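You operate a simulated robot arm through the tools that you are given. There is no shell and no other tool. Be economical: measure what you need, move in short steps, check, and stop when the job is done.

You run a simulated robot arm. Do the job below in one go: nothing can be reset, and whatever is moved stays where it is left.

Task
Test the orange sensor in the check block: cooling sleeve if it reads 70, else scrap.
Fine: check switch on for the test, off after; the tip gets hot, hold it by the grip.
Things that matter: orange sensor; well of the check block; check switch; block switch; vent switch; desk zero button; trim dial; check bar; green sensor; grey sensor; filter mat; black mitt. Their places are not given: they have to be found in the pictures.

It is judged by the outcome, as a careful person would: the job done as asked, and still so three seconds after it is handed in. It fails if anything else is knocked over, pushed out of place, dropped, spilled or broken.

Robot
A 6-joint arm with a two-finger parallel gripper, fixed in place. Base frame: the origin is at the foot of the arm, x ahead of it, y to its left, z up. Lengths are in cm, angles in rad, forces in N, time in s.
Its first joint turns from -1.152 to 1.152 rad. Payload 2.7 kg.
The TCP is the grasp point between the finger pads, 2.3 cm short of the fingertips. In the tool frame z runs along the fingers and y along their closing line. Largest opening 9.4 cm; finger width 3.8, thickness 1; the body of the gripper, 5.4 by 9.6 cm, starts 3.9 cm behind the TCP.
Orientation is that of the tool frame in the base frame, as [roll, pitch, yaw] about the fixed x, y, z axes, in that order (R = Rz(yaw) Ry(pitch) Rx(roll)). With the fingers straight down and closing along the base's y, the tool's x points along the base's -x, its y along +y and its z along -z.

Tools
- The arm moves only by the tool move_arm. Its argument "increments" is a list of rows, each a list of 3 entries, a list of its own where there are three numbers: the turn, a rotation vector about the base's x, y, z in rad, then the shift along the base's x, y, z in cm, then the gripper command, from -1 (shut) to 1 (fully open), values between in proportion. In form: [[[wx, wy, wz], [x, y, z], hand], ...]. A call has 1 to 10 rows; each row shifts and turns the commanded pose from where the row before left it. Each row takes 0.2 s and may step no farther than 5 cm and 0.15 rad from the row before; otherwise, or with a gripper value out of range, the whole call is refused. A pose out of reach is approached as far as the arm can. The call stops where the force on the tool passes 40 N (or 10 N more than at its start, if that is more) or the arm is blocked; 0.2 s more then pass. Each finger travels about 4.5 cm/s and halts on what it meets, pressing with about 45 N; the grip force reading is that of the motor and also rises with nothing between the fingers. The clock runs only during rows and for 0.2 s after the last one: add rows that do not move to give the fingers time. The reply holds the time, the measured pose of the TCP, the force on the tool along the base axes, the opening and the grip force, in the units named above and with some noise.
- Cameras (640 x 400 px; columns grow to the right, rows downward): "scene" is fixed at [4.29, -41.6, 140.39]; the picture's right is [0.96, -0.27, 0.00], its down [-0.15, -0.55, -0.82] and it looks along [0.22, 0.79, -0.57] (base axes); focal length 328 px, centre (320, 200). "wrist" rides on the gripper at [8.6, 1.6, -7.4] in the tool frame; the picture's right is [-0.18, 0.98, 0.00], its down [-0.58, -0.11, -0.81] and it looks along [-0.79, -0.15, 0.59] (tool axes); focal length 243 px, centre (320, 200).
- capture(camera): a new picture of that camera. No time passes.
- locate(camera, pixels): for up to 12 pixels [column, row] of the newest picture of that camera ("zoom" is the newest enlarged one), the place [x, y, z] in the base frame of the surface seen there, good to about 0.3 cm. No time passes.
- zoom(camera, box): a new picture of the part [left, top, right, bottom] of that camera's present view, enlarged. No time passes.
- close_job(): hands the job in; it is judged then, once.

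Work in short steps. Measure before you move; look again where a grasp or a placing could have gone wrong, and mend it. You have 80 turns and 46 pictures in all, those below and enlarged ones among them. Open the gripper and draw the arm clear of the work before you hand the job in, unless the task says otherwise; then end with one line.

The tools are called after "Request:" as a command line: name --argument value ..., lists and objects as JSON in quotes. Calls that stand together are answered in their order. move_arm: Moves the arm, as the interface text tells. Its arguments: {"type":"object","properties":{"increments":{"type":"array"}},"required":["increments"]} The other tools are called the same way: capture (camera) takes a picture; locate (camera, pixels) gives the place of the surface under pixels of a picture; zoom (camera, box) takes an enlarged picture of a part of a camera's view; close_job () hands the job in.

At the start:

```text
time_s: 0.0
eef_pos: [36.58, 9.87, 117.48]
ee_rot: [-3.141, 0.001, -3.139]
wrist_force: [0.0, 0.8, -0.3]
opening: 9.42
grip_force: 0.0
```

scene: 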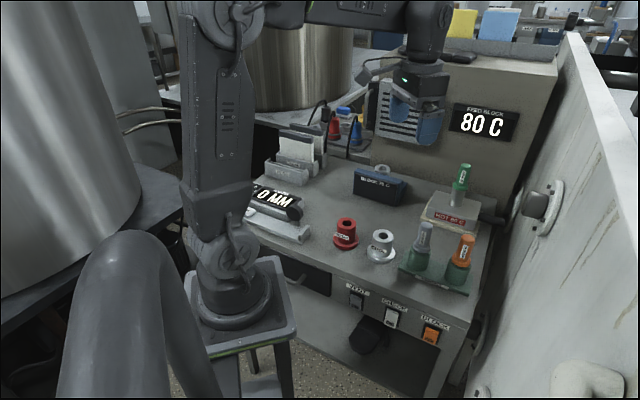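
wrist: 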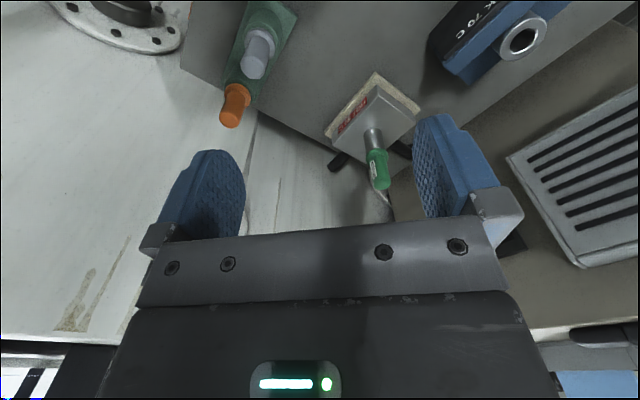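

The scene shows a bench with sensors at right, red and grey sleeves in the middle, and switches on the front. I zoom in to read the labels.

Request:
zoom --camera "scene" --box '[330, 150, 510, 262]'

Request:
zoom --camera "scene" --box '[320, 260, 480, 360]'

Request:
zoom --camera "scene" --box '[230, 100, 420, 250]'

```text
3.56 times, centred on (420, 206) of scene
```

zoom: 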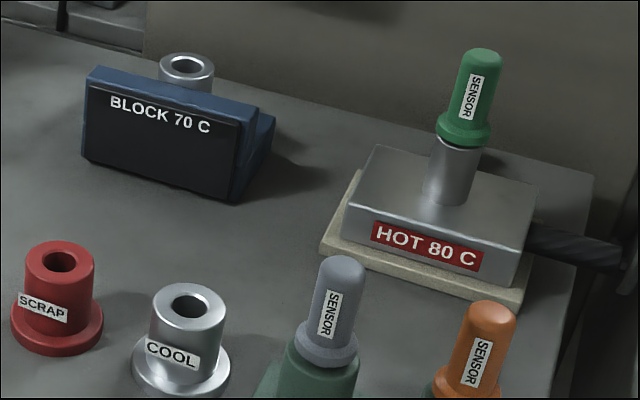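

```text
4.00 times, centred on (400, 310) of scene
```

zoom: 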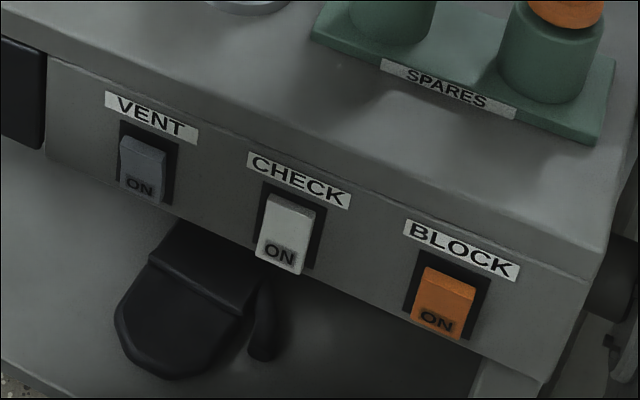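

```text
2.67 times, centred on (325, 175) of scene
```

zoom: 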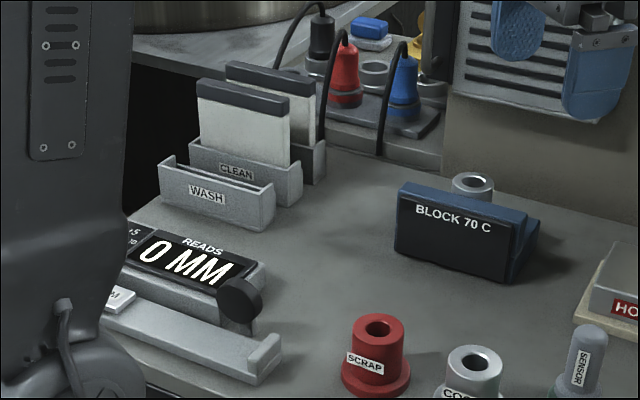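

The check block (blue, "BLOCK 70 C") has its well behind its display; the switches are rockers on the bench front. I measure the key points.

Request:
locate --camera "scene" --pixels '[[466, 238], [460, 252], [457, 266], [382, 169], [379, 233], [346, 223], [424, 226], [420, 258], [376, 185], [462, 168], [458, 205], [430, 272]]'

Request:
locate --camera "scene" --pixels '[[356, 296], [355, 306], [394, 312], [391, 323], [432, 330], [429, 340], [374, 308], [410, 325], [345, 248], [379, 260], [390, 270], [444, 296]]'

Request:
zoom --camera "scene" --box '[340, 280, 450, 348]'

Request:
zoom --camera "scene" --box '[395, 215, 485, 300]'

```text
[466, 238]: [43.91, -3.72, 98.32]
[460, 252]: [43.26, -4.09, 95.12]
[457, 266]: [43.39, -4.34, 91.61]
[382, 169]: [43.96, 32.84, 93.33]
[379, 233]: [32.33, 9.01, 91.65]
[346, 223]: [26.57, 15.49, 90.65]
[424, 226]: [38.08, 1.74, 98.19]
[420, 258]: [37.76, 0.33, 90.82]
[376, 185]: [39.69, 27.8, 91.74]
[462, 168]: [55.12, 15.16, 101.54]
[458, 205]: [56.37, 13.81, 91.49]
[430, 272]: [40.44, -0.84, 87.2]
```

```text
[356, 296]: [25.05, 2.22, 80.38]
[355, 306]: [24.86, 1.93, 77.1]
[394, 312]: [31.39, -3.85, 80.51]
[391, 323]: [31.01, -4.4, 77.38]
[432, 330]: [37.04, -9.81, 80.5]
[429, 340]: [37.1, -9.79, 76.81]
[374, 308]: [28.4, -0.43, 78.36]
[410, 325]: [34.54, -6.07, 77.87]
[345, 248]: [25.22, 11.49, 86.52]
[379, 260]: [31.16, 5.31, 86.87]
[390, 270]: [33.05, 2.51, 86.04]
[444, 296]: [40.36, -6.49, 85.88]
```

```text
5.82 times, centred on (395, 314) of scene
```

zoom: 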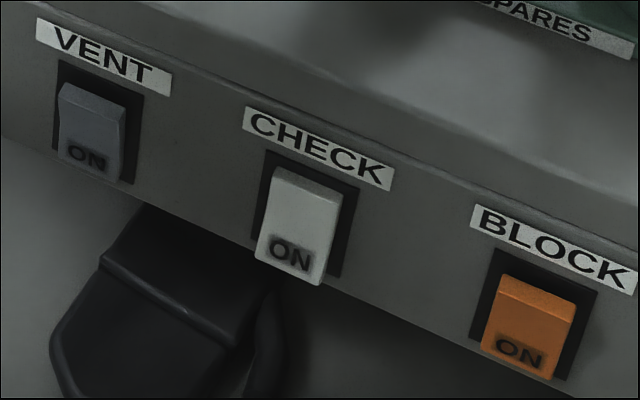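

```text
4.71 times, centred on (440, 258) of scene
```

zoom: 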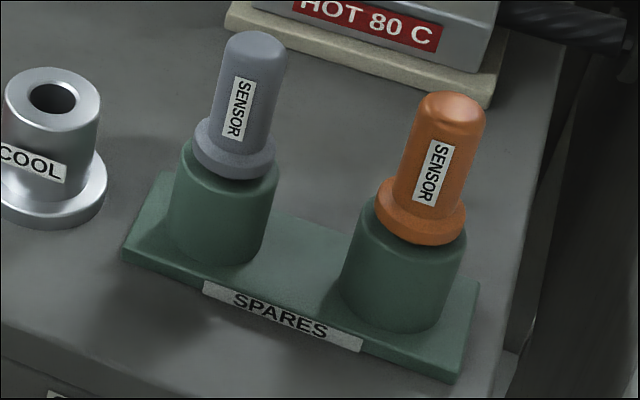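

The CHECK rocker's ON end sticks out (off); BLOCK is pressed at ON. I check the surroundings (stand, well, mitt) before moving toward the switch.

Request:
locate --camera "scene" --pixels '[[270, 330], [285, 290], [235, 310], [370, 345], [390, 362], [391, 309], [390, 327], [397, 320], [386, 316], [404, 192], [360, 172], [365, 190]]'

Request:
zoom --camera "wrist" --box '[400, 0, 600, 125]'

```text
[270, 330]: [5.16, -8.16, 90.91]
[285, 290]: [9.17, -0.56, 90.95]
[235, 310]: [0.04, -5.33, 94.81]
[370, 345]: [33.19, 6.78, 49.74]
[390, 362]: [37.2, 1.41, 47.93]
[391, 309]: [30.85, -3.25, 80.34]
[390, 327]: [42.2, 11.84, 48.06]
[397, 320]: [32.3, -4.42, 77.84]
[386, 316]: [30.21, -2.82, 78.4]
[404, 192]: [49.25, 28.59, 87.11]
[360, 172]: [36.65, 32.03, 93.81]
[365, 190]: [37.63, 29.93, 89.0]
```

```text
3.20 times, centred on (500, 62) of wrist
```

zoom: 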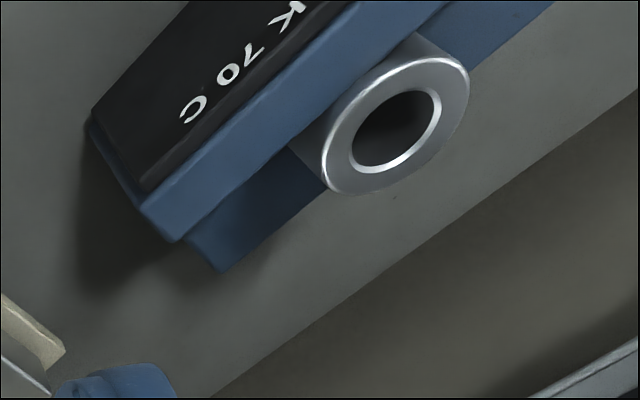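

Stand top is at z≈91 reaching x≈10, clear of where I'd work. I now yaw +45° and move out in front of the bench with fingers closing, then tilt.

Request:
move_arm --increments '[[[0, 0, 0.131], [-1.9, -3.37, -1], -1], [[0, 0, 0.131], [-1.9, -3.37, -1], -1], [[0, 0, 0.131], [-1.9, -3.37, -1], -1], [[0, 0, 0.131], [-1.9, -3.37, -1], -1], [[0, 0, 0.131], [-1.9, -3.37, -1], -1], [[0, 0, 0.13], [-1.9, -3.37, -1], -1], [[0.099, -0.099, 0], [0, 0, -2], -1], [[0.099, -0.099, 0], [0, 0, -2], -1], [[0.099, -0.099, 0], [0, 0, -2], -1], [[0.099, -0.099, 0], [0, 0, -2], -1]]'

```text
time_s: 2.2
eef_pos: [25.14, -10.33, 103.48]
ee_rot: [-3.139, 0.562, -2.354]
wrist_force: [-0.4, -0.3, 0.2]
opening: 0.01
grip_force: 42.2
```

The arm follows well. I add the last tilt and descend in front of the panel, staying about 4 cm back from the rocker.

Request:
move_arm --increments '[[[0.099, -0.099, 0], [0, 0, -3], -1], [[0, 0, 0], [0, 0, -4.5], -1], [[0, 0, 0], [0, 0, -4.5], -1], [[0, 0, 0], [0, 0, -4.5], -1], [[0, 0, 0], [0, 0, -4.5], -1], [[0, 0, 0], [0.5, 0.5, -4.7], -1]]'

Request:
capture --camera "wrist"

Request:
capture --camera "scene"

```text
time_s: 3.6
eef_pos: [26.72, -10.9, 78.45]
ee_rot: [3.135, 0.697, -2.358]
wrist_force: [0.1, 0.5, 0.0]
opening: 0.0
grip_force: 41.9
out of reach, approached as far as the arm can: row 6
```

```text
37 pictures are left
```

wrist: 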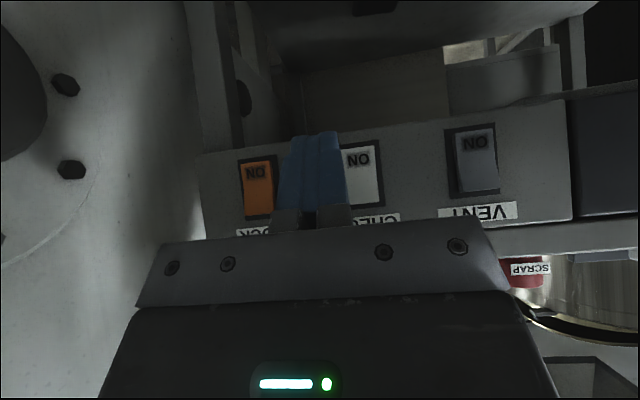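

```text
36 pictures are left
```

scene: 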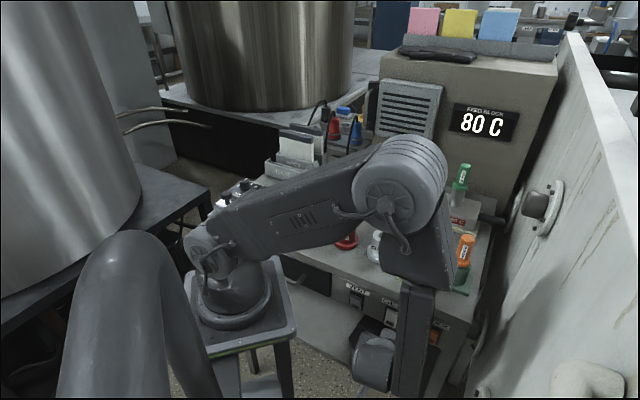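

The pose was slightly out of reach (26.7, -10.9 instead of 25.6, -9.8), and the fingers sit between BLOCK and CHECK. I lessen the tilt and move a bit toward the bench, then check the pose.

Request:
move_arm --increments '[[[-0.1, 0.1, 0], [0.7, 0.7, 0.4], -1], [[0, 0, 0], [0, 0, 0], -1]]'

```text
time_s: 4.2
eef_pos: [27.42, -10.09, 79.01]
ee_rot: [-3.142, 0.557, -2.353]
wrist_force: [-0.7, -0.1, -0.3]
opening: 0.0
grip_force: 42.5
```

Now at (27.4, -10.1, 79.0). I shift along the panel to line up with CHECK and approach to about 1 cm off.

Request:
move_arm --increments '[[[0, 0, 0], [-0.6, 1.9, -0.7], -1], [[0, 0, 0], [1.2, 1.2, 0], -1], [[0, 0, 0], [0, 0, 0], -1]]'

Request:
capture --camera "wrist"

```text
time_s: 5.0
eef_pos: [27.89, -7.1, 78.65]
ee_rot: [3.142, 0.56, -2.354]
wrist_force: [-0.5, -0.7, -1.4]
opening: 0.02
grip_force: 42.8
```

```text
35 pictures are left
```

wrist: 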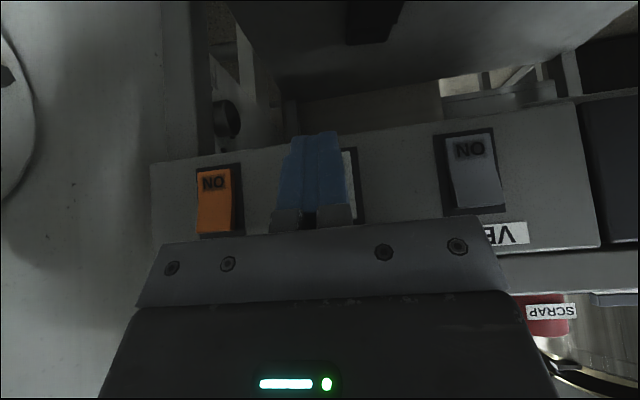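

Fingers are in front of the CHECK rocker. I push inwards in small steps.

Request:
move_arm --increments '[[[0, 0, 0], [0.4, 0.4, -0.2], -1], [[0, 0, 0], [0.4, 0.4, -0.2], -1], [[0, 0, 0], [0.3, 0.3, 0], -1], [[0, 0, 0], [0.3, 0.3, 0], -1], [[0, 0, 0], [0.3, 0.3, 0], -1], [[0, 0, 0], [0.2, 0.2, 0], -1]]'

Request:
zoom --camera "scene" --box '[340, 150, 500, 250]'

```text
time_s: 6.1
eef_pos: [28.99, -5.92, 77.97]
ee_rot: [3.14, 0.545, -2.357]
wrist_force: [-5.1, -7.0, 2.4]
opening: 0.0
grip_force: 42.6
stopped in row 5: the force on the tool passed its limit (the readings are from after the stop); the commanded pose is now the measured one
```

```text
4.00 times, centred on (420, 200) of scene
```

zoom: 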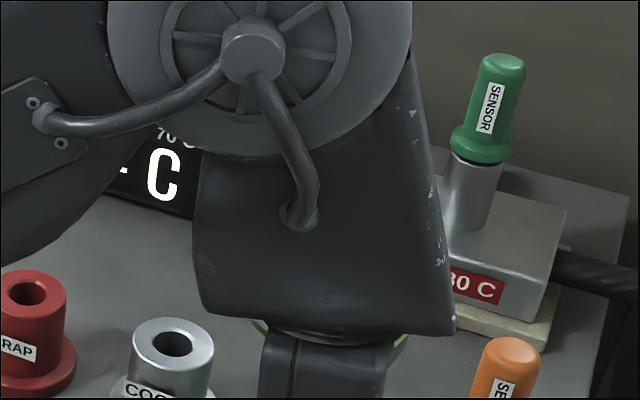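

The display lit ("-- C"), so CHECK is on. I back off from the panel, rise and untilt.

Request:
move_arm --increments '[[[0, 0, 0], [-1, -1, 0], -1], [[0, 0, 0], [-1, -1, 1], -1], [[0, 0, 0], [0, 0, 4], -1], [[0, 0, 0], [0, 0, 4.5], -1], [[-0.1, 0.1, 0], [0, 0, 4.5], -1], [[-0.1, 0.1, 0], [0, 0, 4.5], -1], [[-0.1, 0.1, 0], [0, 0, 4.5], -1], [[-0.09, 0.09, 0], [0, 0, 4.5], -1], [[0, 0, -0.13], [0, 0, 3], -1], [[0, 0, -0.13], [0, 0, 2], -1]]'

Request:
move_arm --increments '[[[0, 0, -0.131], [2, 0, 0], -0.2], [[0, 0, -0.131], [3, 1, 0], 0.2], [[0, 0, -0.131], [4, 1, 0], 0.5], [[0, 0, -0.131], [3, 1, 0], 0.5], [[0, 0, 0], [0, 0, 0], 0.5], [[0, 0, 0], [0, 0, 0], 0.5]]'

Request:
capture --camera "wrist"

Request:
capture --camera "scene"

```text
time_s: 8.3
eef_pos: [27.02, -8.0, 110.76]
ee_rot: [-3.14, -0.007, -2.621]
wrist_force: [-0.5, 0.4, 0.1]
opening: 0.01
grip_force: 42.4
```

```text
time_s: 9.7
eef_pos: [39.22, -4.69, 110.49]
ee_rot: [3.14, -0.005, 3.138]
wrist_force: [-0.2, -0.2, -0.3]
opening: 7.04
grip_force: 0.0
```

```text
33 pictures are left
```

wrist: 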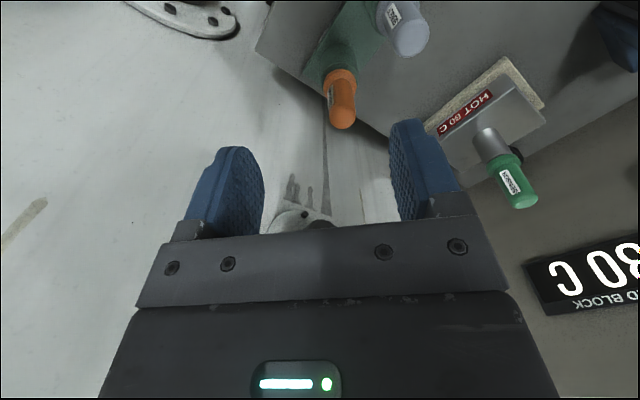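

```text
32 pictures are left
```

scene: 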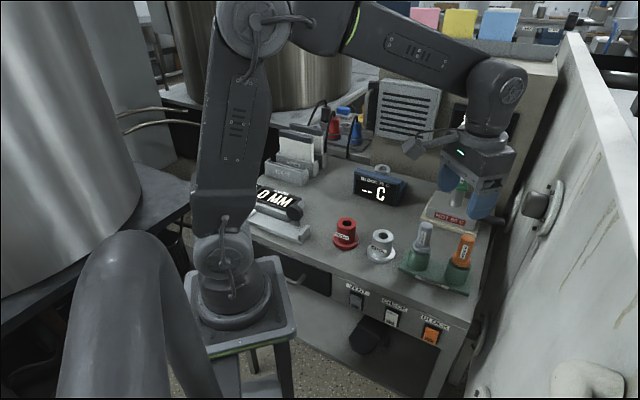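

The sensor is seen at about (340, 100) in the wrist picture. I measure it and the other targets from here.

Request:
locate --camera "wrist" --pixels '[[342, 119], [334, 95], [356, 95], [343, 100], [342, 78], [325, 85], [358, 80]]'

Request:
zoom --camera "scene" --box '[330, 150, 490, 300]'

Request:
locate --camera "scene" --pixels '[[467, 235], [475, 244], [458, 241], [466, 236], [382, 168], [375, 168], [388, 169], [382, 175], [376, 239], [389, 239], [382, 231], [382, 243]]'

```text
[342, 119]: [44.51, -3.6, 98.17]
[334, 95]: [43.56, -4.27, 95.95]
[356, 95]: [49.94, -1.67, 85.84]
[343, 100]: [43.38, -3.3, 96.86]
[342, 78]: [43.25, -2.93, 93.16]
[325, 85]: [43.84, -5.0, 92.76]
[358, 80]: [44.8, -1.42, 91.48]
```

```text
2.67 times, centred on (410, 225) of scene
```

zoom: 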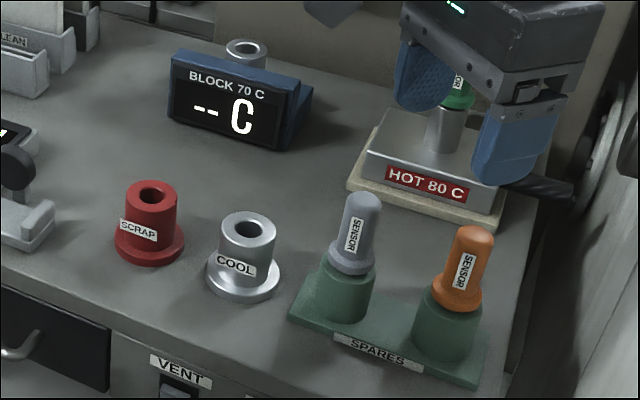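

```text
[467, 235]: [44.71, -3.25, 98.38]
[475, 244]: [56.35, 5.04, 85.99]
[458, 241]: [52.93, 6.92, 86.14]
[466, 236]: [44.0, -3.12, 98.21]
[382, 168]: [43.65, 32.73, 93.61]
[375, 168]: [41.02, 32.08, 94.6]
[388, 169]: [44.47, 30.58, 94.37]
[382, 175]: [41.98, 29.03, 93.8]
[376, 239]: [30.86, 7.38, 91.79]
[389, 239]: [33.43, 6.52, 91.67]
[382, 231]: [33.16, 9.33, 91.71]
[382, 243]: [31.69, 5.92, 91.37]
```

Sensor axis is about (44.4, -3.2), top z≈98.4, collar top ≈93. I move over it, descend to z≈101 and check.

Request:
move_arm --increments '[[[0, 0, 0], [3, 0.8, 0], 0.5], [[0, 0, 0], [2.2, 0.7, 0], 0.5], [[0, 0, 0], [0, 0, -4], 0.5], [[0, 0, 0], [0, 0, -4], 0.5], [[0, 0, 0], [0, 0, -1], 0.5]]'

Request:
capture --camera "wrist"

```text
time_s: 10.9
eef_pos: [44.41, -3.27, 101.66]
ee_rot: [3.141, -0.005, -3.142]
wrist_force: [0.0, 0.6, -0.4]
opening: 7.05
grip_force: 0.0
```

```text
30 pictures are left
```

wrist: 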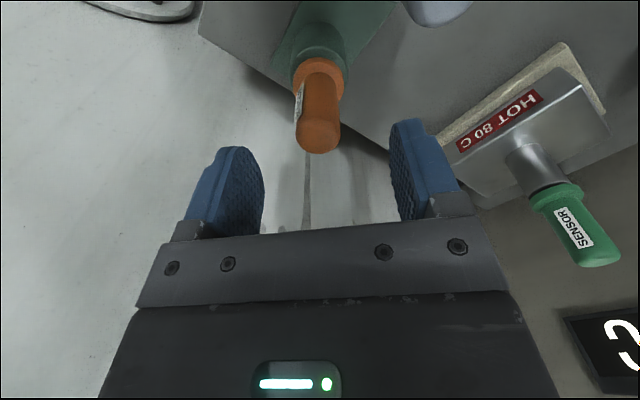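

The sensor top is at (319, 138), where the tool axis projects. I descend to z≈96.3 and close gently.

Request:
move_arm --increments '[[[0, 0, 0], [0, 0, -3], 0.5], [[0, 0, 0], [0, 0, -2.2], 0.5], [[0, 0, 0], [0, 0, 0], 0.5], [[0, 0, 0], [0, 0, 0], -1], [[0, 0, 0], [0, 0, 0], -1], [[0, 0, 0], [0, 0, 0], -1], [[0, 0, 0], [0, 0, 0], -1]]'

Request:
capture --camera "wrist"

```text
time_s: 12.5
eef_pos: [44.21, -3.4, 96.37]
ee_rot: [3.14, -0.008, 3.141]
wrist_force: [-0.4, 0.8, 0.7]
opening: 2.45
grip_force: 45.4
```

```text
29 pictures are left
```

wrist: 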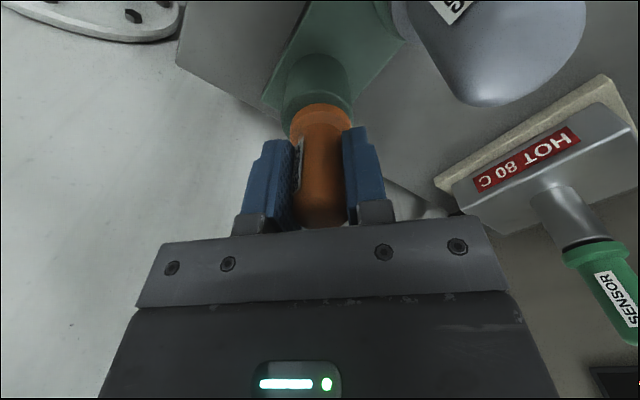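

The grip is held at 2.45 cm. I lift straight up and look.

Request:
move_arm --increments '[[[0, 0, 0], [0, 0, 2], -1], [[0, 0, 0], [0, 0, 3], -1], [[0, 0, 0], [0, 0, 4], -1], [[0, 0, 0], [0, 0, 4], -1], [[0, 0, 0], [0, 0, 3], -1]]'

Request:
zoom --camera "scene" --box '[340, 100, 540, 300]'

```text
time_s: 13.7
eef_pos: [44.21, -3.62, 112.31]
ee_rot: [3.14, -0.005, -3.141]
wrist_force: [-0.1, 0.4, -0.4]
opening: 2.5
grip_force: 43.9
```

```text
2.00 times, centred on (440, 200) of scene
```

zoom: 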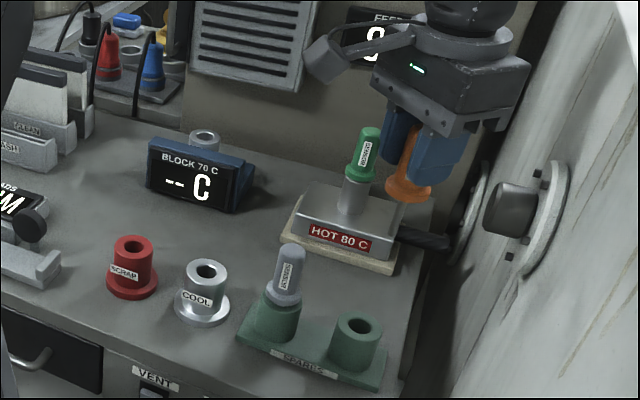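

The sensor is lifted. I zoom in to see its tip length.

Request:
zoom --camera "scene" --box '[515, 160, 575, 220]'

Request:
capture --camera "wrist"

```text
6.67 times, centred on (545, 190) of scene
```

zoom: 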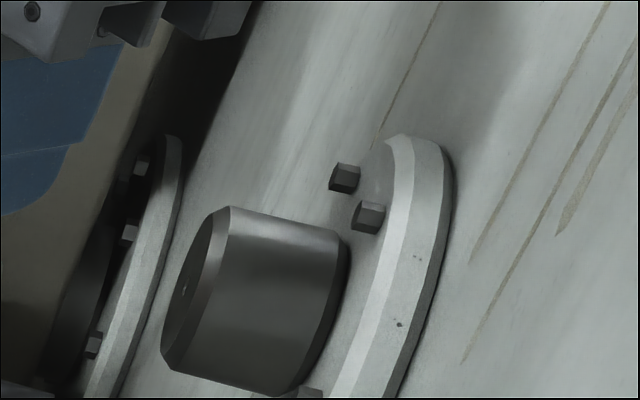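

```text
26 pictures are left
```

wrist: 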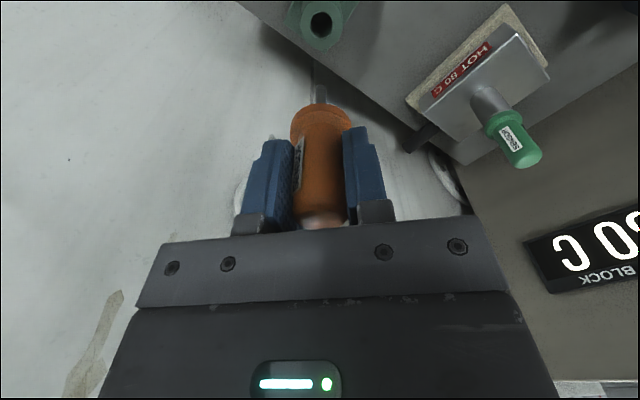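

The sensor's metal tip shows below the collar at (320, 92), ending ≈8.6 cm below the TCP. I swing towards the well, yawing +45°, staying short of it to look.

Request:
move_arm --increments '[[[0, 0, 0.098], [-0.9, 3.76, 0], -1], [[0, 0, 0.098], [-0.9, 3.76, 0], -1], [[0, 0, 0.098], [-0.9, 3.76, 0], -1], [[0, 0, 0.098], [-0.9, 3.76, 0], -1], [[0, 0, 0.098], [-0.9, 3.76, 0], -1], [[0, 0, 0.098], [-0.9, 3.76, 0], -1], [[0, 0, 0.098], [-0.9, 3.76, 0], -1], [[0, 0, 0.098], [0, 3.7, 0], -1], [[0, 0, 0], [0, 0, -1], -1]]'

Request:
capture --camera "wrist"

Request:
capture --camera "scene"

```text
time_s: 15.7
eef_pos: [37.89, 26.71, 111.3]
ee_rot: [-3.141, -0.004, -2.355]
wrist_force: [0.3, -0.5, 0.5]
opening: 2.48
grip_force: 44.7
```

```text
25 pictures are left
```

wrist: 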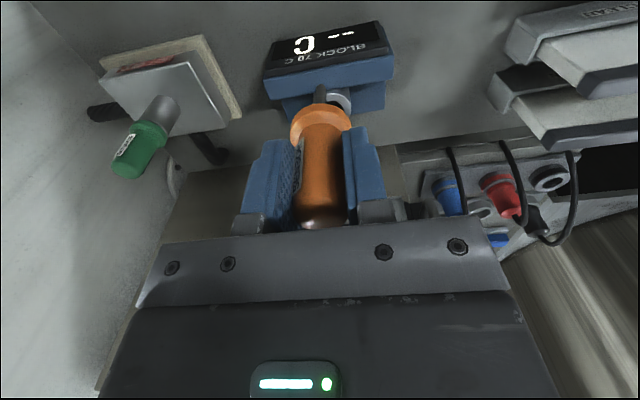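

```text
24 pictures are left
```

scene: 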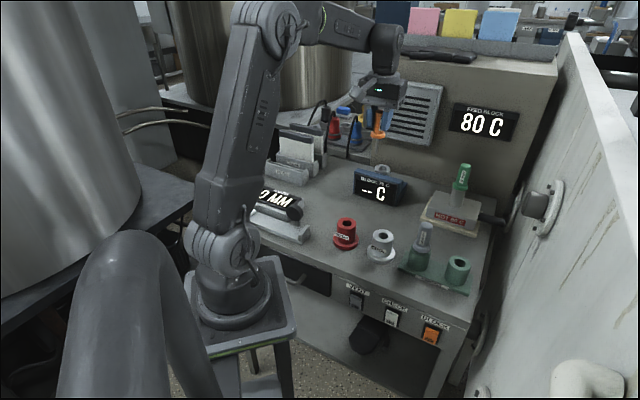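

The well is behind the held sensor in the wrist view. I zoom the scene view on the well to measure its rim.

Request:
zoom --camera "scene" --box '[345, 145, 417, 205]'

Request:
zoom --camera "wrist" --box '[260, 40, 400, 130]'

```text
6.67 times, centred on (381, 175) of scene
```

zoom: 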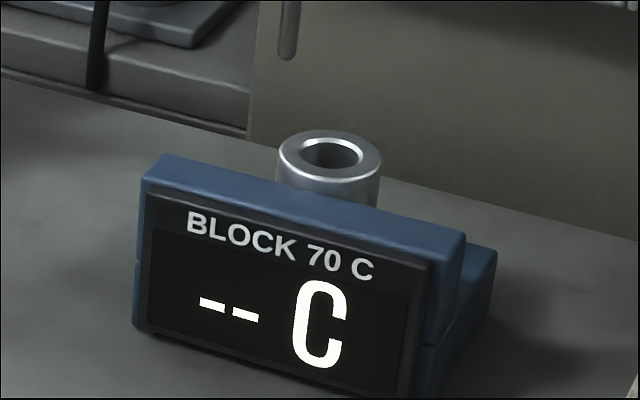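

```text
4.44 times, centred on (330, 85) of wrist
```

zoom: 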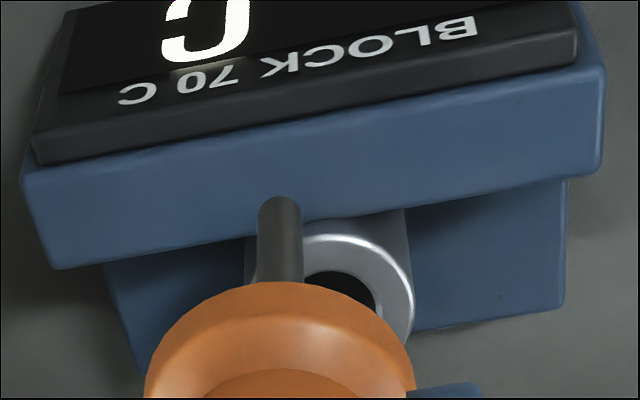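

I locate rim points around the ring in the scene picture.

Request:
locate --camera "scene" --pixels '[[376.5, 168.1], [388.65, 168.7], [382.8, 165.2], [382.5, 171.2], [378, 166.5], [387, 166.7], [378, 170.3], [387.5, 170.6]]'

Request:
locate --camera "zoom" --pixels '[[330, 243], [400, 290], [385, 262], [300, 250], [405, 330], [280, 205], [280, 260], [300, 230]]'

```text
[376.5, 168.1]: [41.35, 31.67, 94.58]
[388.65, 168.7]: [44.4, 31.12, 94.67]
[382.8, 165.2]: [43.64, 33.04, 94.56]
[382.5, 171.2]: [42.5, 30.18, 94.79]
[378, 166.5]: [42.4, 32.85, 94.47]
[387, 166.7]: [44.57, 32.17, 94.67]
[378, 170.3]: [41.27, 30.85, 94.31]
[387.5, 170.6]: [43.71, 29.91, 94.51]
```

```text
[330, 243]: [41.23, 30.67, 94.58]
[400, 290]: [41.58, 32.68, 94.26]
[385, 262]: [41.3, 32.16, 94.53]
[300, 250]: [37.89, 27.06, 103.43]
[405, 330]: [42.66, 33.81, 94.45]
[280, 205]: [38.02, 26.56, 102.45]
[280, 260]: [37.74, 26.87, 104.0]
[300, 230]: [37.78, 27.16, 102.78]
```

Well axis is ≈(43.0, 31.5), rim z≈94.6; the tip ends ≈8.9 cm below TCP and is coaxial. I move over it and lower to tip ≈1.5 cm above the rim.

Request:
move_arm --increments '[[[0, 0, 0], [2.5, 2.4, 0], -1], [[0, 0, 0], [2.56, 2.4, 0], -1], [[0, 0, 0], [0, 0, -3], -1], [[0, 0, 0], [0, 0, -2.2], -1], [[0, 0, 0], [0, 0, 0], -1]]'

Request:
zoom --camera "scene" --box '[345, 115, 417, 185]'

Request:
zoom --camera "wrist" --box '[260, 40, 400, 130]'

```text
time_s: 16.9
eef_pos: [43.06, 31.59, 106.25]
ee_rot: [3.14, -0.005, -2.359]
wrist_force: [-0.8, -0.1, -1.0]
opening: 2.49
grip_force: 44.5
```

```text
5.71 times, centred on (381, 150) of scene
```

zoom: 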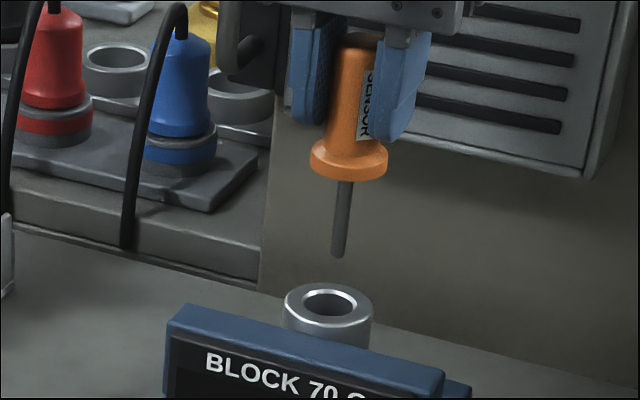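

```text
4.44 times, centred on (330, 85) of wrist
```

zoom: 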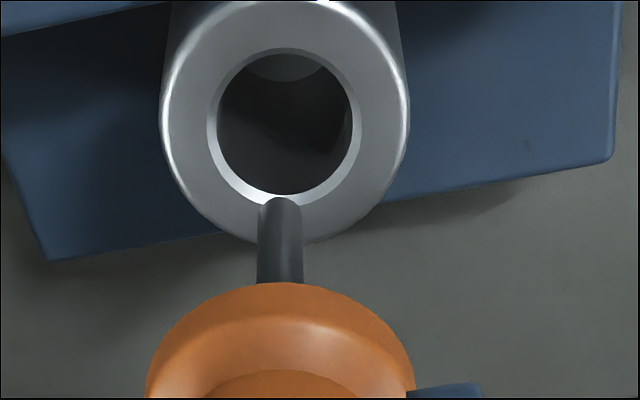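

Tip lines up laterally with the hole (281 vs 283 in the wrist view; scene too). I lower until the tip just enters and check.

Request:
move_arm --increments '[[[0, 0, 0], [0, 0, -1.5], -1], [[0, 0, 0], [0, 0, -1], -1], [[0, 0, 0], [0, 0, 0], -1]]'

Request:
zoom --camera "scene" --box '[345, 115, 417, 185]'

Request:
zoom --camera "wrist" --box '[260, 40, 400, 130]'

```text
time_s: 17.7
eef_pos: [42.92, 31.56, 103.67]
ee_rot: [-3.14, -0.005, -2.358]
wrist_force: [0.5, 0.4, -0.3]
opening: 2.45
grip_force: 44.8
```

```text
5.71 times, centred on (381, 150) of scene
```

zoom: 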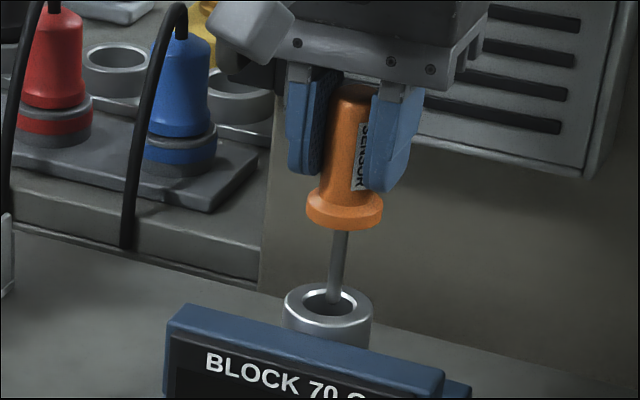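

```text
4.44 times, centred on (330, 85) of wrist
```

zoom: 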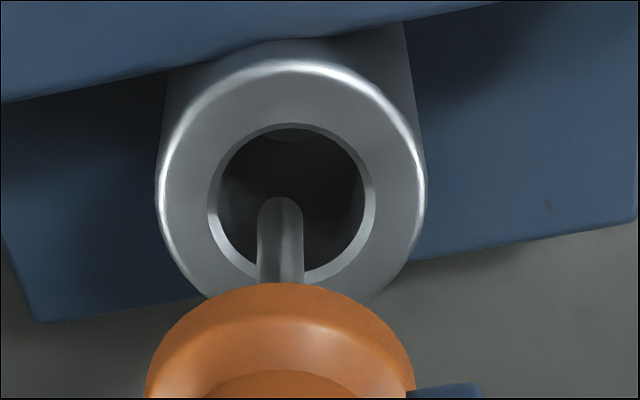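

The tip is inside the hole. I lower in small steps until the collar seats.

Request:
move_arm --increments '[[[0, 0, 0], [0, 0, -1], -1], [[0, 0, 0], [0, 0, -1], -1], [[0, 0, 0], [0, 0, -1], -1], [[0, 0, 0], [0, 0, -0.5], -1], [[0, 0, 0], [0, 0, 0], -1]]'

Request:
zoom --camera "scene" --box '[345, 125, 417, 205]'

```text
time_s: 18.9
eef_pos: [43.0, 31.45, 100.09]
ee_rot: [3.14, -0.004, -2.358]
wrist_force: [-0.3, -0.1, -1.6]
opening: 2.47
grip_force: 45.3
```

```text
5.00 times, centred on (381, 165) of scene
```

zoom: 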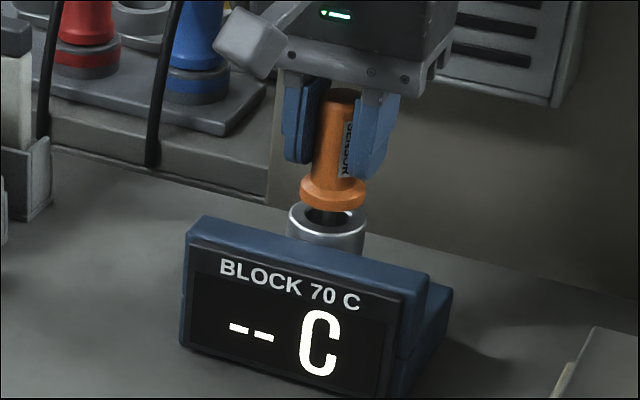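

Collar is still about 1 cm above the rim. I continue down in fine steps.

Request:
move_arm --increments '[[[0, 0, 0], [0, 0, -0.4], -1], [[0, 0, 0], [0, 0, -0.3], -1], [[0, 0, 0], [0, 0, -0.2], -1], [[0, 0, 0], [0, 0, -0.2], -1], [[0, 0, 0], [0, 0, 0], -1]]'

Request:
zoom --camera "scene" --box '[345, 125, 417, 205]'

```text
time_s: 20.1
eef_pos: [42.98, 31.37, 99.02]
ee_rot: [3.141, -0.004, -2.356]
wrist_force: [-0.2, -0.4, 1.8]
opening: 2.47
grip_force: 45.1
```

```text
5.00 times, centred on (381, 165) of scene
```

zoom: 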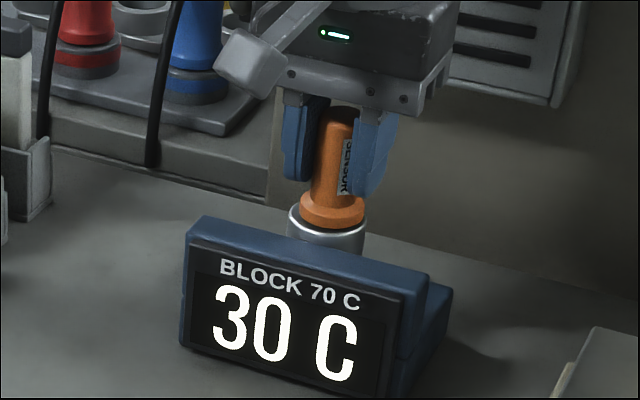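

Seated; it reads 30 C and is probably still rising. I wait with the sensor held by its grip.

Request:
move_arm --increments '[[[0, 0, 0], [0, 0, 0], -1], [[0, 0, 0], [0, 0, 0], -1], [[0, 0, 0], [0, 0, 0], -1], [[0, 0, 0], [0, 0, 0], -1], [[0, 0, 0], [0, 0, 0], -1], [[0, 0, 0], [0, 0, 0], -1], [[0, 0, 0], [0, 0, 0], -1], [[0, 0, 0], [0, 0, 0], -1], [[0, 0, 0], [0, 0, 0], -1], [[0, 0, 0], [0, 0, 0], -1]]'

Request:
move_arm --increments '[[[0, 0, 0], [0, 0, 0], -1], [[0, 0, 0], [0, 0, 0], -1], [[0, 0, 0], [0, 0, 0], -1], [[0, 0, 0], [0, 0, 0], -1], [[0, 0, 0], [0, 0, 0], -1], [[0, 0, 0], [0, 0, 0], -1], [[0, 0, 0], [0, 0, 0], -1], [[0, 0, 0], [0, 0, 0], -1], [[0, 0, 0], [0, 0, 0], -1], [[0, 0, 0], [0, 0, 0], -1]]'

Request:
zoom --camera "scene" --box '[345, 125, 417, 205]'

```text
time_s: 22.3
eef_pos: [43.13, 31.47, 98.89]
ee_rot: [3.141, -0.006, -2.358]
wrist_force: [0.3, -0.9, -0.6]
opening: 2.47
grip_force: 45.3
```

```text
time_s: 24.5
eef_pos: [43.04, 31.44, 99.02]
ee_rot: [3.141, -0.005, -2.357]
wrist_force: [-0.5, -0.1, -0.6]
opening: 2.47
grip_force: 45.3
```

```text
5.00 times, centred on (381, 165) of scene
```

zoom: 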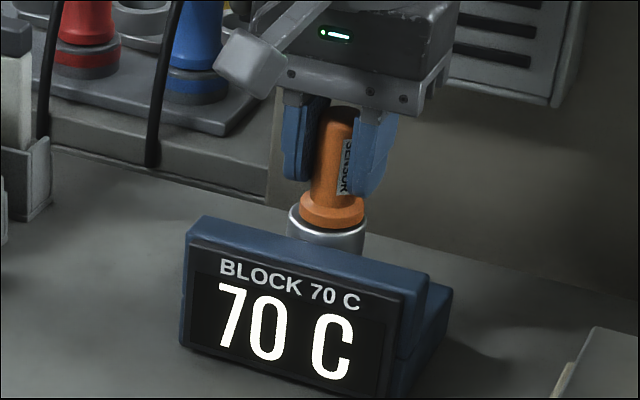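

Reads 70 C; I wait two more seconds to be sure it settles there rather than overshooting.

Request:
move_arm --increments '[[[0, 0, 0], [0, 0, 0], -1], [[0, 0, 0], [0, 0, 0], -1], [[0, 0, 0], [0, 0, 0], -1], [[0, 0, 0], [0, 0, 0], -1], [[0, 0, 0], [0, 0, 0], -1], [[0, 0, 0], [0, 0, 0], -1], [[0, 0, 0], [0, 0, 0], -1], [[0, 0, 0], [0, 0, 0], -1], [[0, 0, 0], [0, 0, 0], -1], [[0, 0, 0], [0, 0, 0], -1]]'

Request:
move_arm --increments '[[[0, 0, 0], [0, 0, 0], -1], [[0, 0, 0], [0, 0, 0], -1], [[0, 0, 0], [0, 0, 0], -1], [[0, 0, 0], [0, 0, 0], -1], [[0, 0, 0], [0, 0, 0], -1], [[0, 0, 0], [0, 0, 0], -1], [[0, 0, 0], [0, 0, 0], -1], [[0, 0, 0], [0, 0, 0], -1], [[0, 0, 0], [0, 0, 0], -1], [[0, 0, 0], [0, 0, 0], -1]]'

Request:
zoom --camera "scene" --box '[330, 125, 430, 265]'

```text
time_s: 26.7
eef_pos: [42.95, 31.47, 98.97]
ee_rot: [3.141, -0.006, -2.358]
wrist_force: [-0.1, 1.0, -0.2]
opening: 2.47
grip_force: 45.1
```

```text
time_s: 28.9
eef_pos: [42.93, 31.37, 99.0]
ee_rot: [-3.141, -0.006, -2.359]
wrist_force: [-0.1, 0.7, 0.2]
opening: 2.47
grip_force: 45.3
```

```text
2.86 times, centred on (380, 195) of scene
```

zoom: 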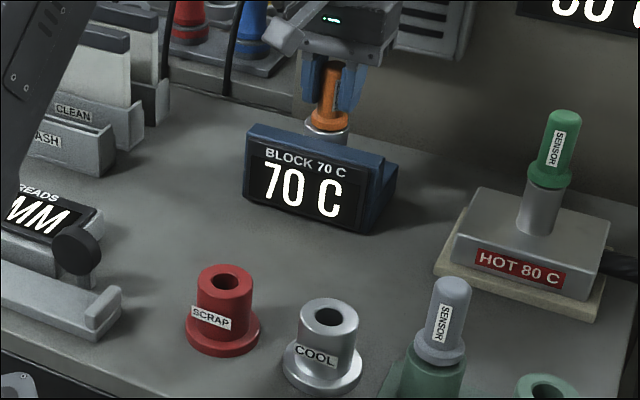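

It holds at 70 C → cooling sleeve. I measure the COOL sleeve's rim at zoom pixel ≈(329, 315).

Request:
locate --camera "zoom" --pixels '[[307, 314], [351, 319], [331, 303], [327, 330], [314, 305], [346, 327], [346, 307], [312, 324]]'

Request:
move_arm --increments '[[[0, 0, 0], [0, 0, 2], -1], [[0, 0, 0], [0, 0, 3], -1], [[0, 0, 0], [0, 0, 4], -1], [[0, 0, 0], [-2, -2, 3], -1], [[0, 0, 0], [-2, -3.5, 0], -1], [[0, 0, 0], [-2, -4, 0], -1], [[0, 0, 0], [-2, -4, 0], -1]]'

```text
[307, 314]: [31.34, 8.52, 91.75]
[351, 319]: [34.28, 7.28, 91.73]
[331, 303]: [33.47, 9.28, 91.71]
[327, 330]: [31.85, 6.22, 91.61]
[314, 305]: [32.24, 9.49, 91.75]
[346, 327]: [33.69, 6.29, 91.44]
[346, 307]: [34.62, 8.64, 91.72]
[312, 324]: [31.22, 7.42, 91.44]
```

```text
time_s: 30.5
eef_pos: [34.89, 17.65, 111.06]
ee_rot: [3.14, -0.006, -2.359]
wrist_force: [0.0, 0.8, -0.6]
opening: 2.48
grip_force: 44.7
```

COOL axis is (32.85, 7.9), rim z≈91.7. I move over it and lower to the tip ≈1.5 cm above the rim.

Request:
move_arm --increments '[[[0, 0, 0], [-0.7, -3.25, 0], -1], [[0, 0, 0], [-0.7, -3.25, 0], -1], [[0, 0, 0], [-0.64, -3.25, 0], -1], [[0, 0, 0], [0, 0, -4], -1], [[0, 0, 0], [0, 0, -4], -1], [[0, 0, 0], [0, 0, -0.9], -1], [[0, 0, 0], [0, 0, 0], -1]]'

Request:
zoom --camera "scene" --box '[330, 180, 430, 270]'

Request:
zoom --camera "wrist" --box '[260, 40, 400, 130]'

```text
time_s: 32.1
eef_pos: [32.9, 8.18, 102.12]
ee_rot: [3.141, -0.005, -2.358]
wrist_force: [-0.8, 0.7, -0.9]
opening: 2.47
grip_force: 44.9
```

```text
4.44 times, centred on (380, 225) of scene
```

zoom: 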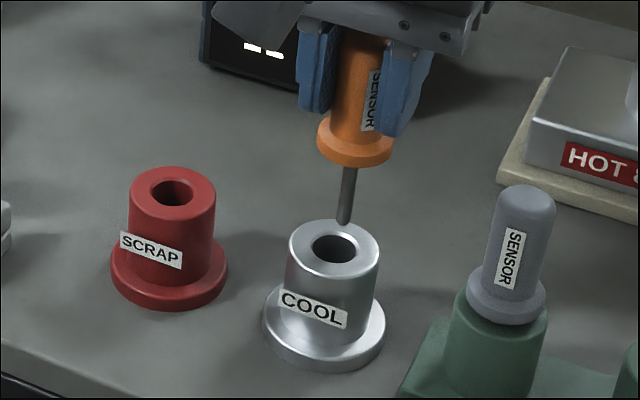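

```text
4.44 times, centred on (330, 85) of wrist
```

zoom: 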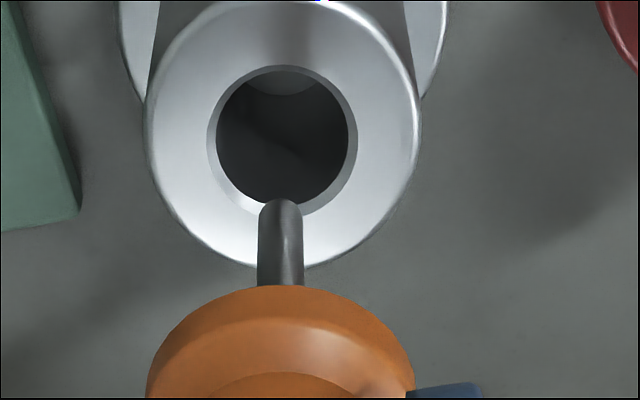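

Aligned well (tip 281 vs hole 283). I lower until the tip is in and verify.

Request:
move_arm --increments '[[[0, 0, 0], [0, -0.1, -1.2], -1], [[0, 0, 0], [0, 0, -1.0], -1], [[0, 0, 0], [0, 0, 0], -1]]'

Request:
zoom --camera "wrist" --box '[260, 40, 400, 130]'

```text
time_s: 32.9
eef_pos: [32.82, 8.07, 99.81]
ee_rot: [3.14, -0.005, -2.359]
wrist_force: [0.7, -0.1, 0.3]
opening: 2.47
grip_force: 44.4
```

```text
4.44 times, centred on (330, 85) of wrist
```

zoom: 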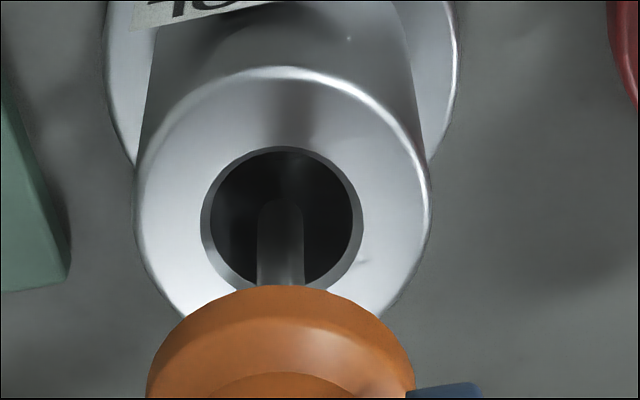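

The tip is in the hole, centred. I lower to just seat it (TCP ≈96.2).

Request:
move_arm --increments '[[[0, 0, 0], [0, 0, -1.2], -1], [[0, 0, 0], [0, 0, -1.2], -1], [[0, 0, 0], [0, 0, -0.7], -1], [[0, 0, 0], [0, 0, -0.3], -1], [[0, 0, 0], [0, 0, -0.2], -1], [[0, 0, 0], [0, 0, 0], -1]]'

Request:
zoom --camera "scene" --box '[330, 180, 430, 270]'

```text
time_s: 34.3
eef_pos: [33.06, 8.18, 96.41]
ee_rot: [-3.139, 0.001, -2.357]
wrist_force: [-6.2, -2.0, 37.2]
opening: 2.49
grip_force: 44.9
```

```text
4.44 times, centred on (380, 225) of scene
```

zoom: 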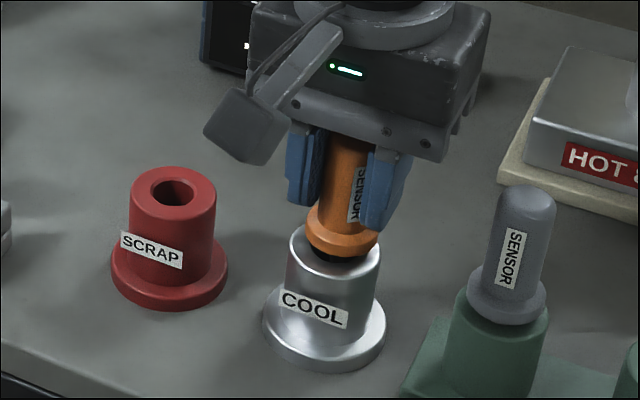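

There is 37 N upward force and the collar looks slightly high with a gap in front. I relieve a little and zoom in.

Request:
move_arm --increments '[[[0, 0, 0], [0, 0, 0.4], -1], [[0, 0, 0], [0, 0, 0], -1]]'

Request:
zoom --camera "scene" --box '[360, 205, 410, 265]'

Request:
capture --camera "wrist"

```text
time_s: 34.9
eef_pos: [32.94, 8.14, 96.67]
ee_rot: [3.141, -0.008, -2.361]
wrist_force: [0.3, 0.8, -1.1]
opening: 2.49
grip_force: 44.6
```

```text
6.67 times, centred on (385, 235) of scene
```

zoom: 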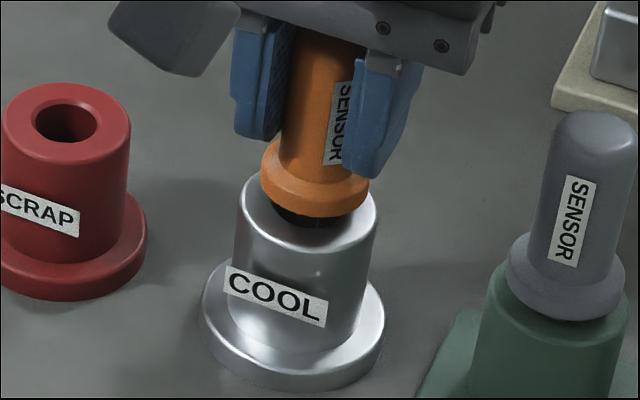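

```text
8 pictures are left
```

wrist: 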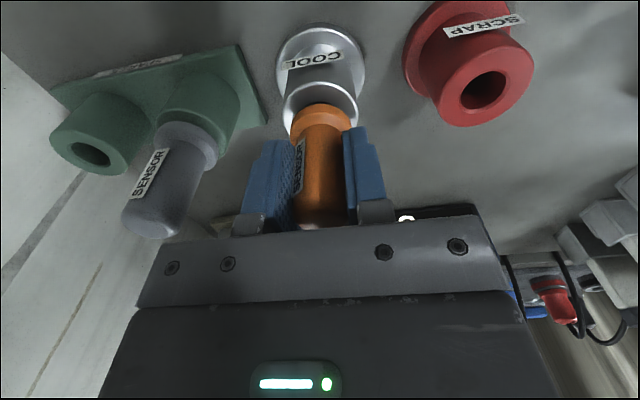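

Laterally centred, but the sensor seems ≈0.3 cm too far back (lateral force was also toward -x,-y). I raise a bit, shift (-0.25,-0.25) and lower in fine steps.

Request:
move_arm --increments '[[[0, 0, 0], [0, 0, 0.4], -1], [[0, 0, 0], [-0.22, -0.28, 0], -1], [[0, 0, 0], [0, 0, -0.4], -1], [[0, 0, 0], [0, 0, -0.2], -1], [[0, 0, 0], [0, 0, -0.15], -1], [[0, 0, 0], [0, 0, 0], -1]]'

```text
time_s: 36.3
eef_pos: [32.64, 7.79, 96.49]
ee_rot: [-3.138, -0.003, -2.358]
wrist_force: [-7.5, -0.7, 24.1]
opening: 2.47
grip_force: 44.9
```

Contact again at the same height (z≈96.5), consistent with bottoming. I check with one zoom.

Request:
zoom --camera "scene" --box '[365, 215, 400, 260]'

```text
8.89 times, centred on (382, 238) of scene
```

zoom: 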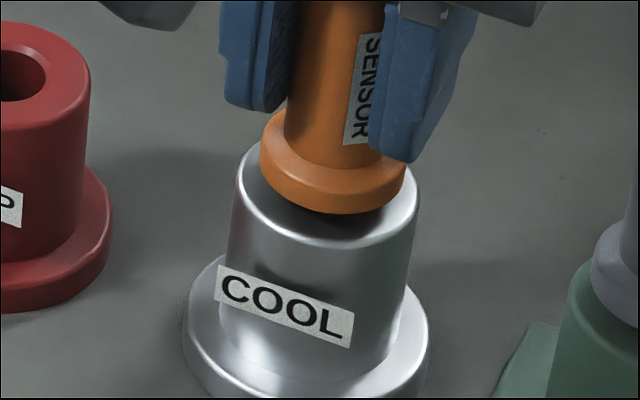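

The collar sits ≈0.5 cm above the rim while the tip touches something. I loosen the fingers slightly, still surrounding the grip, so that it drops/self-centres.

Request:
move_arm --increments '[[[0, 0, 0], [0, 0, 0.15], -1], [[0, 0, 0], [0, 0, 0], -0.3], [[0, 0, 0], [0, 0, 0], -0.3], [[0, 0, 0], [0, 0, 0], -0.3]]'

Request:
zoom --camera "scene" --box '[365, 205, 400, 260]'

```text
time_s: 37.3
eef_pos: [32.6, 7.9, 96.5]
ee_rot: [3.141, -0.004, -2.359]
wrist_force: [0.8, 0.6, 0.2]
opening: 3.33
grip_force: 0.1
```

```text
7.27 times, centred on (382, 232) of scene
```

zoom: 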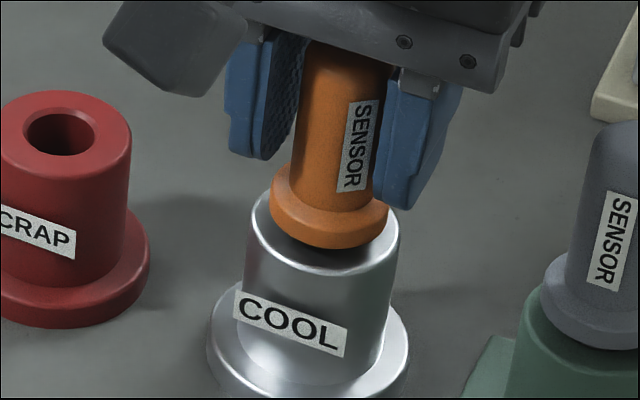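

It dropped further and rests close to the rim, upright. I open more and lift straight up.

Request:
move_arm --increments '[[[0, 0, 0], [0, 0, 0], 0.1], [[0, 0, 0], [0, 0, 0], 0.1], [[0, 0, 0], [0, 0, 2], 0.1], [[0, 0, 0], [0, 0, 4], 0.1], [[0, 0, 0], [0, 0, 4], 0.1], [[0, 0, 0], [0, 0, 3], 0.1]]'

Request:
zoom --camera "scene" --box '[330, 150, 450, 270]'

```text
time_s: 38.7
eef_pos: [32.73, 7.6, 109.61]
ee_rot: [-3.141, -0.006, -2.358]
wrist_force: [0.0, -0.6, 0.2]
opening: 5.16
grip_force: 0.1
```

```text
3.33 times, centred on (390, 210) of scene
```

zoom: 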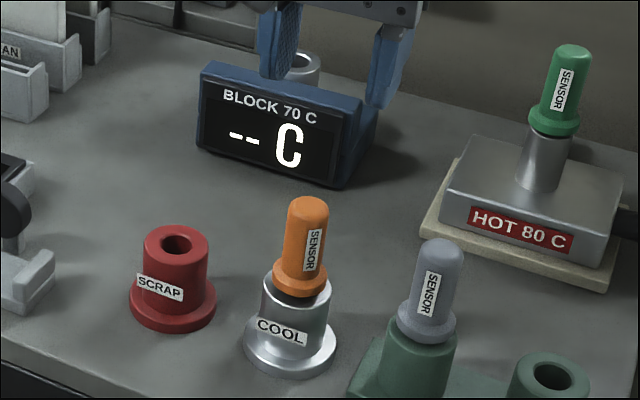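

The orange sensor stands in the COOL sleeve. Now I go switch CHECK off: close fingers, move in front of the panel, tilt and descend, aiming at the rocker's upper end (contact z≈80.7).

Request:
move_arm --increments '[[[0, 0, 0], [-1.5, -3.94, 0], -1], [[0, 0, 0], [-1.5, -3.94, 0], -1], [[0, 0, 0], [-1.5, -3.94, 0], -1], [[0, 0, 0], [-1.48, -3.93, 0], -1], [[0.0975, -0.0975, 0], [0, 0, -3], -1], [[0.0975, -0.0975, 0], [0, 0, -3], -1], [[0.0975, -0.0975, 0], [0, 0, -3], -1], [[0.0975, -0.0975, 0], [0, 0, -4], -1], [[0, 0, 0], [0, 0, -4], -1], [[0, 0, 0], [0, 0, 0], -1]]'

Request:
move_arm --increments '[[[0, 0, 0], [0, 0, -4], -1], [[0, 0, 0], [0, 0, -4], -1], [[0, 0, 0], [0, 0, -2.9], -1], [[0, 0, 0], [0, 0, 0], -1]]'

```text
time_s: 40.9
eef_pos: [26.79, -7.86, 92.44]
ee_rot: [-3.141, 0.547, -2.361]
wrist_force: [-0.3, -0.1, 0.0]
opening: 0.0
grip_force: 42.1
```

```text
time_s: 41.9
eef_pos: [26.68, -7.92, 81.58]
ee_rot: [3.14, 0.546, -2.36]
wrist_force: [0.8, 0.9, -0.7]
opening: 0.0
grip_force: 42.8
```

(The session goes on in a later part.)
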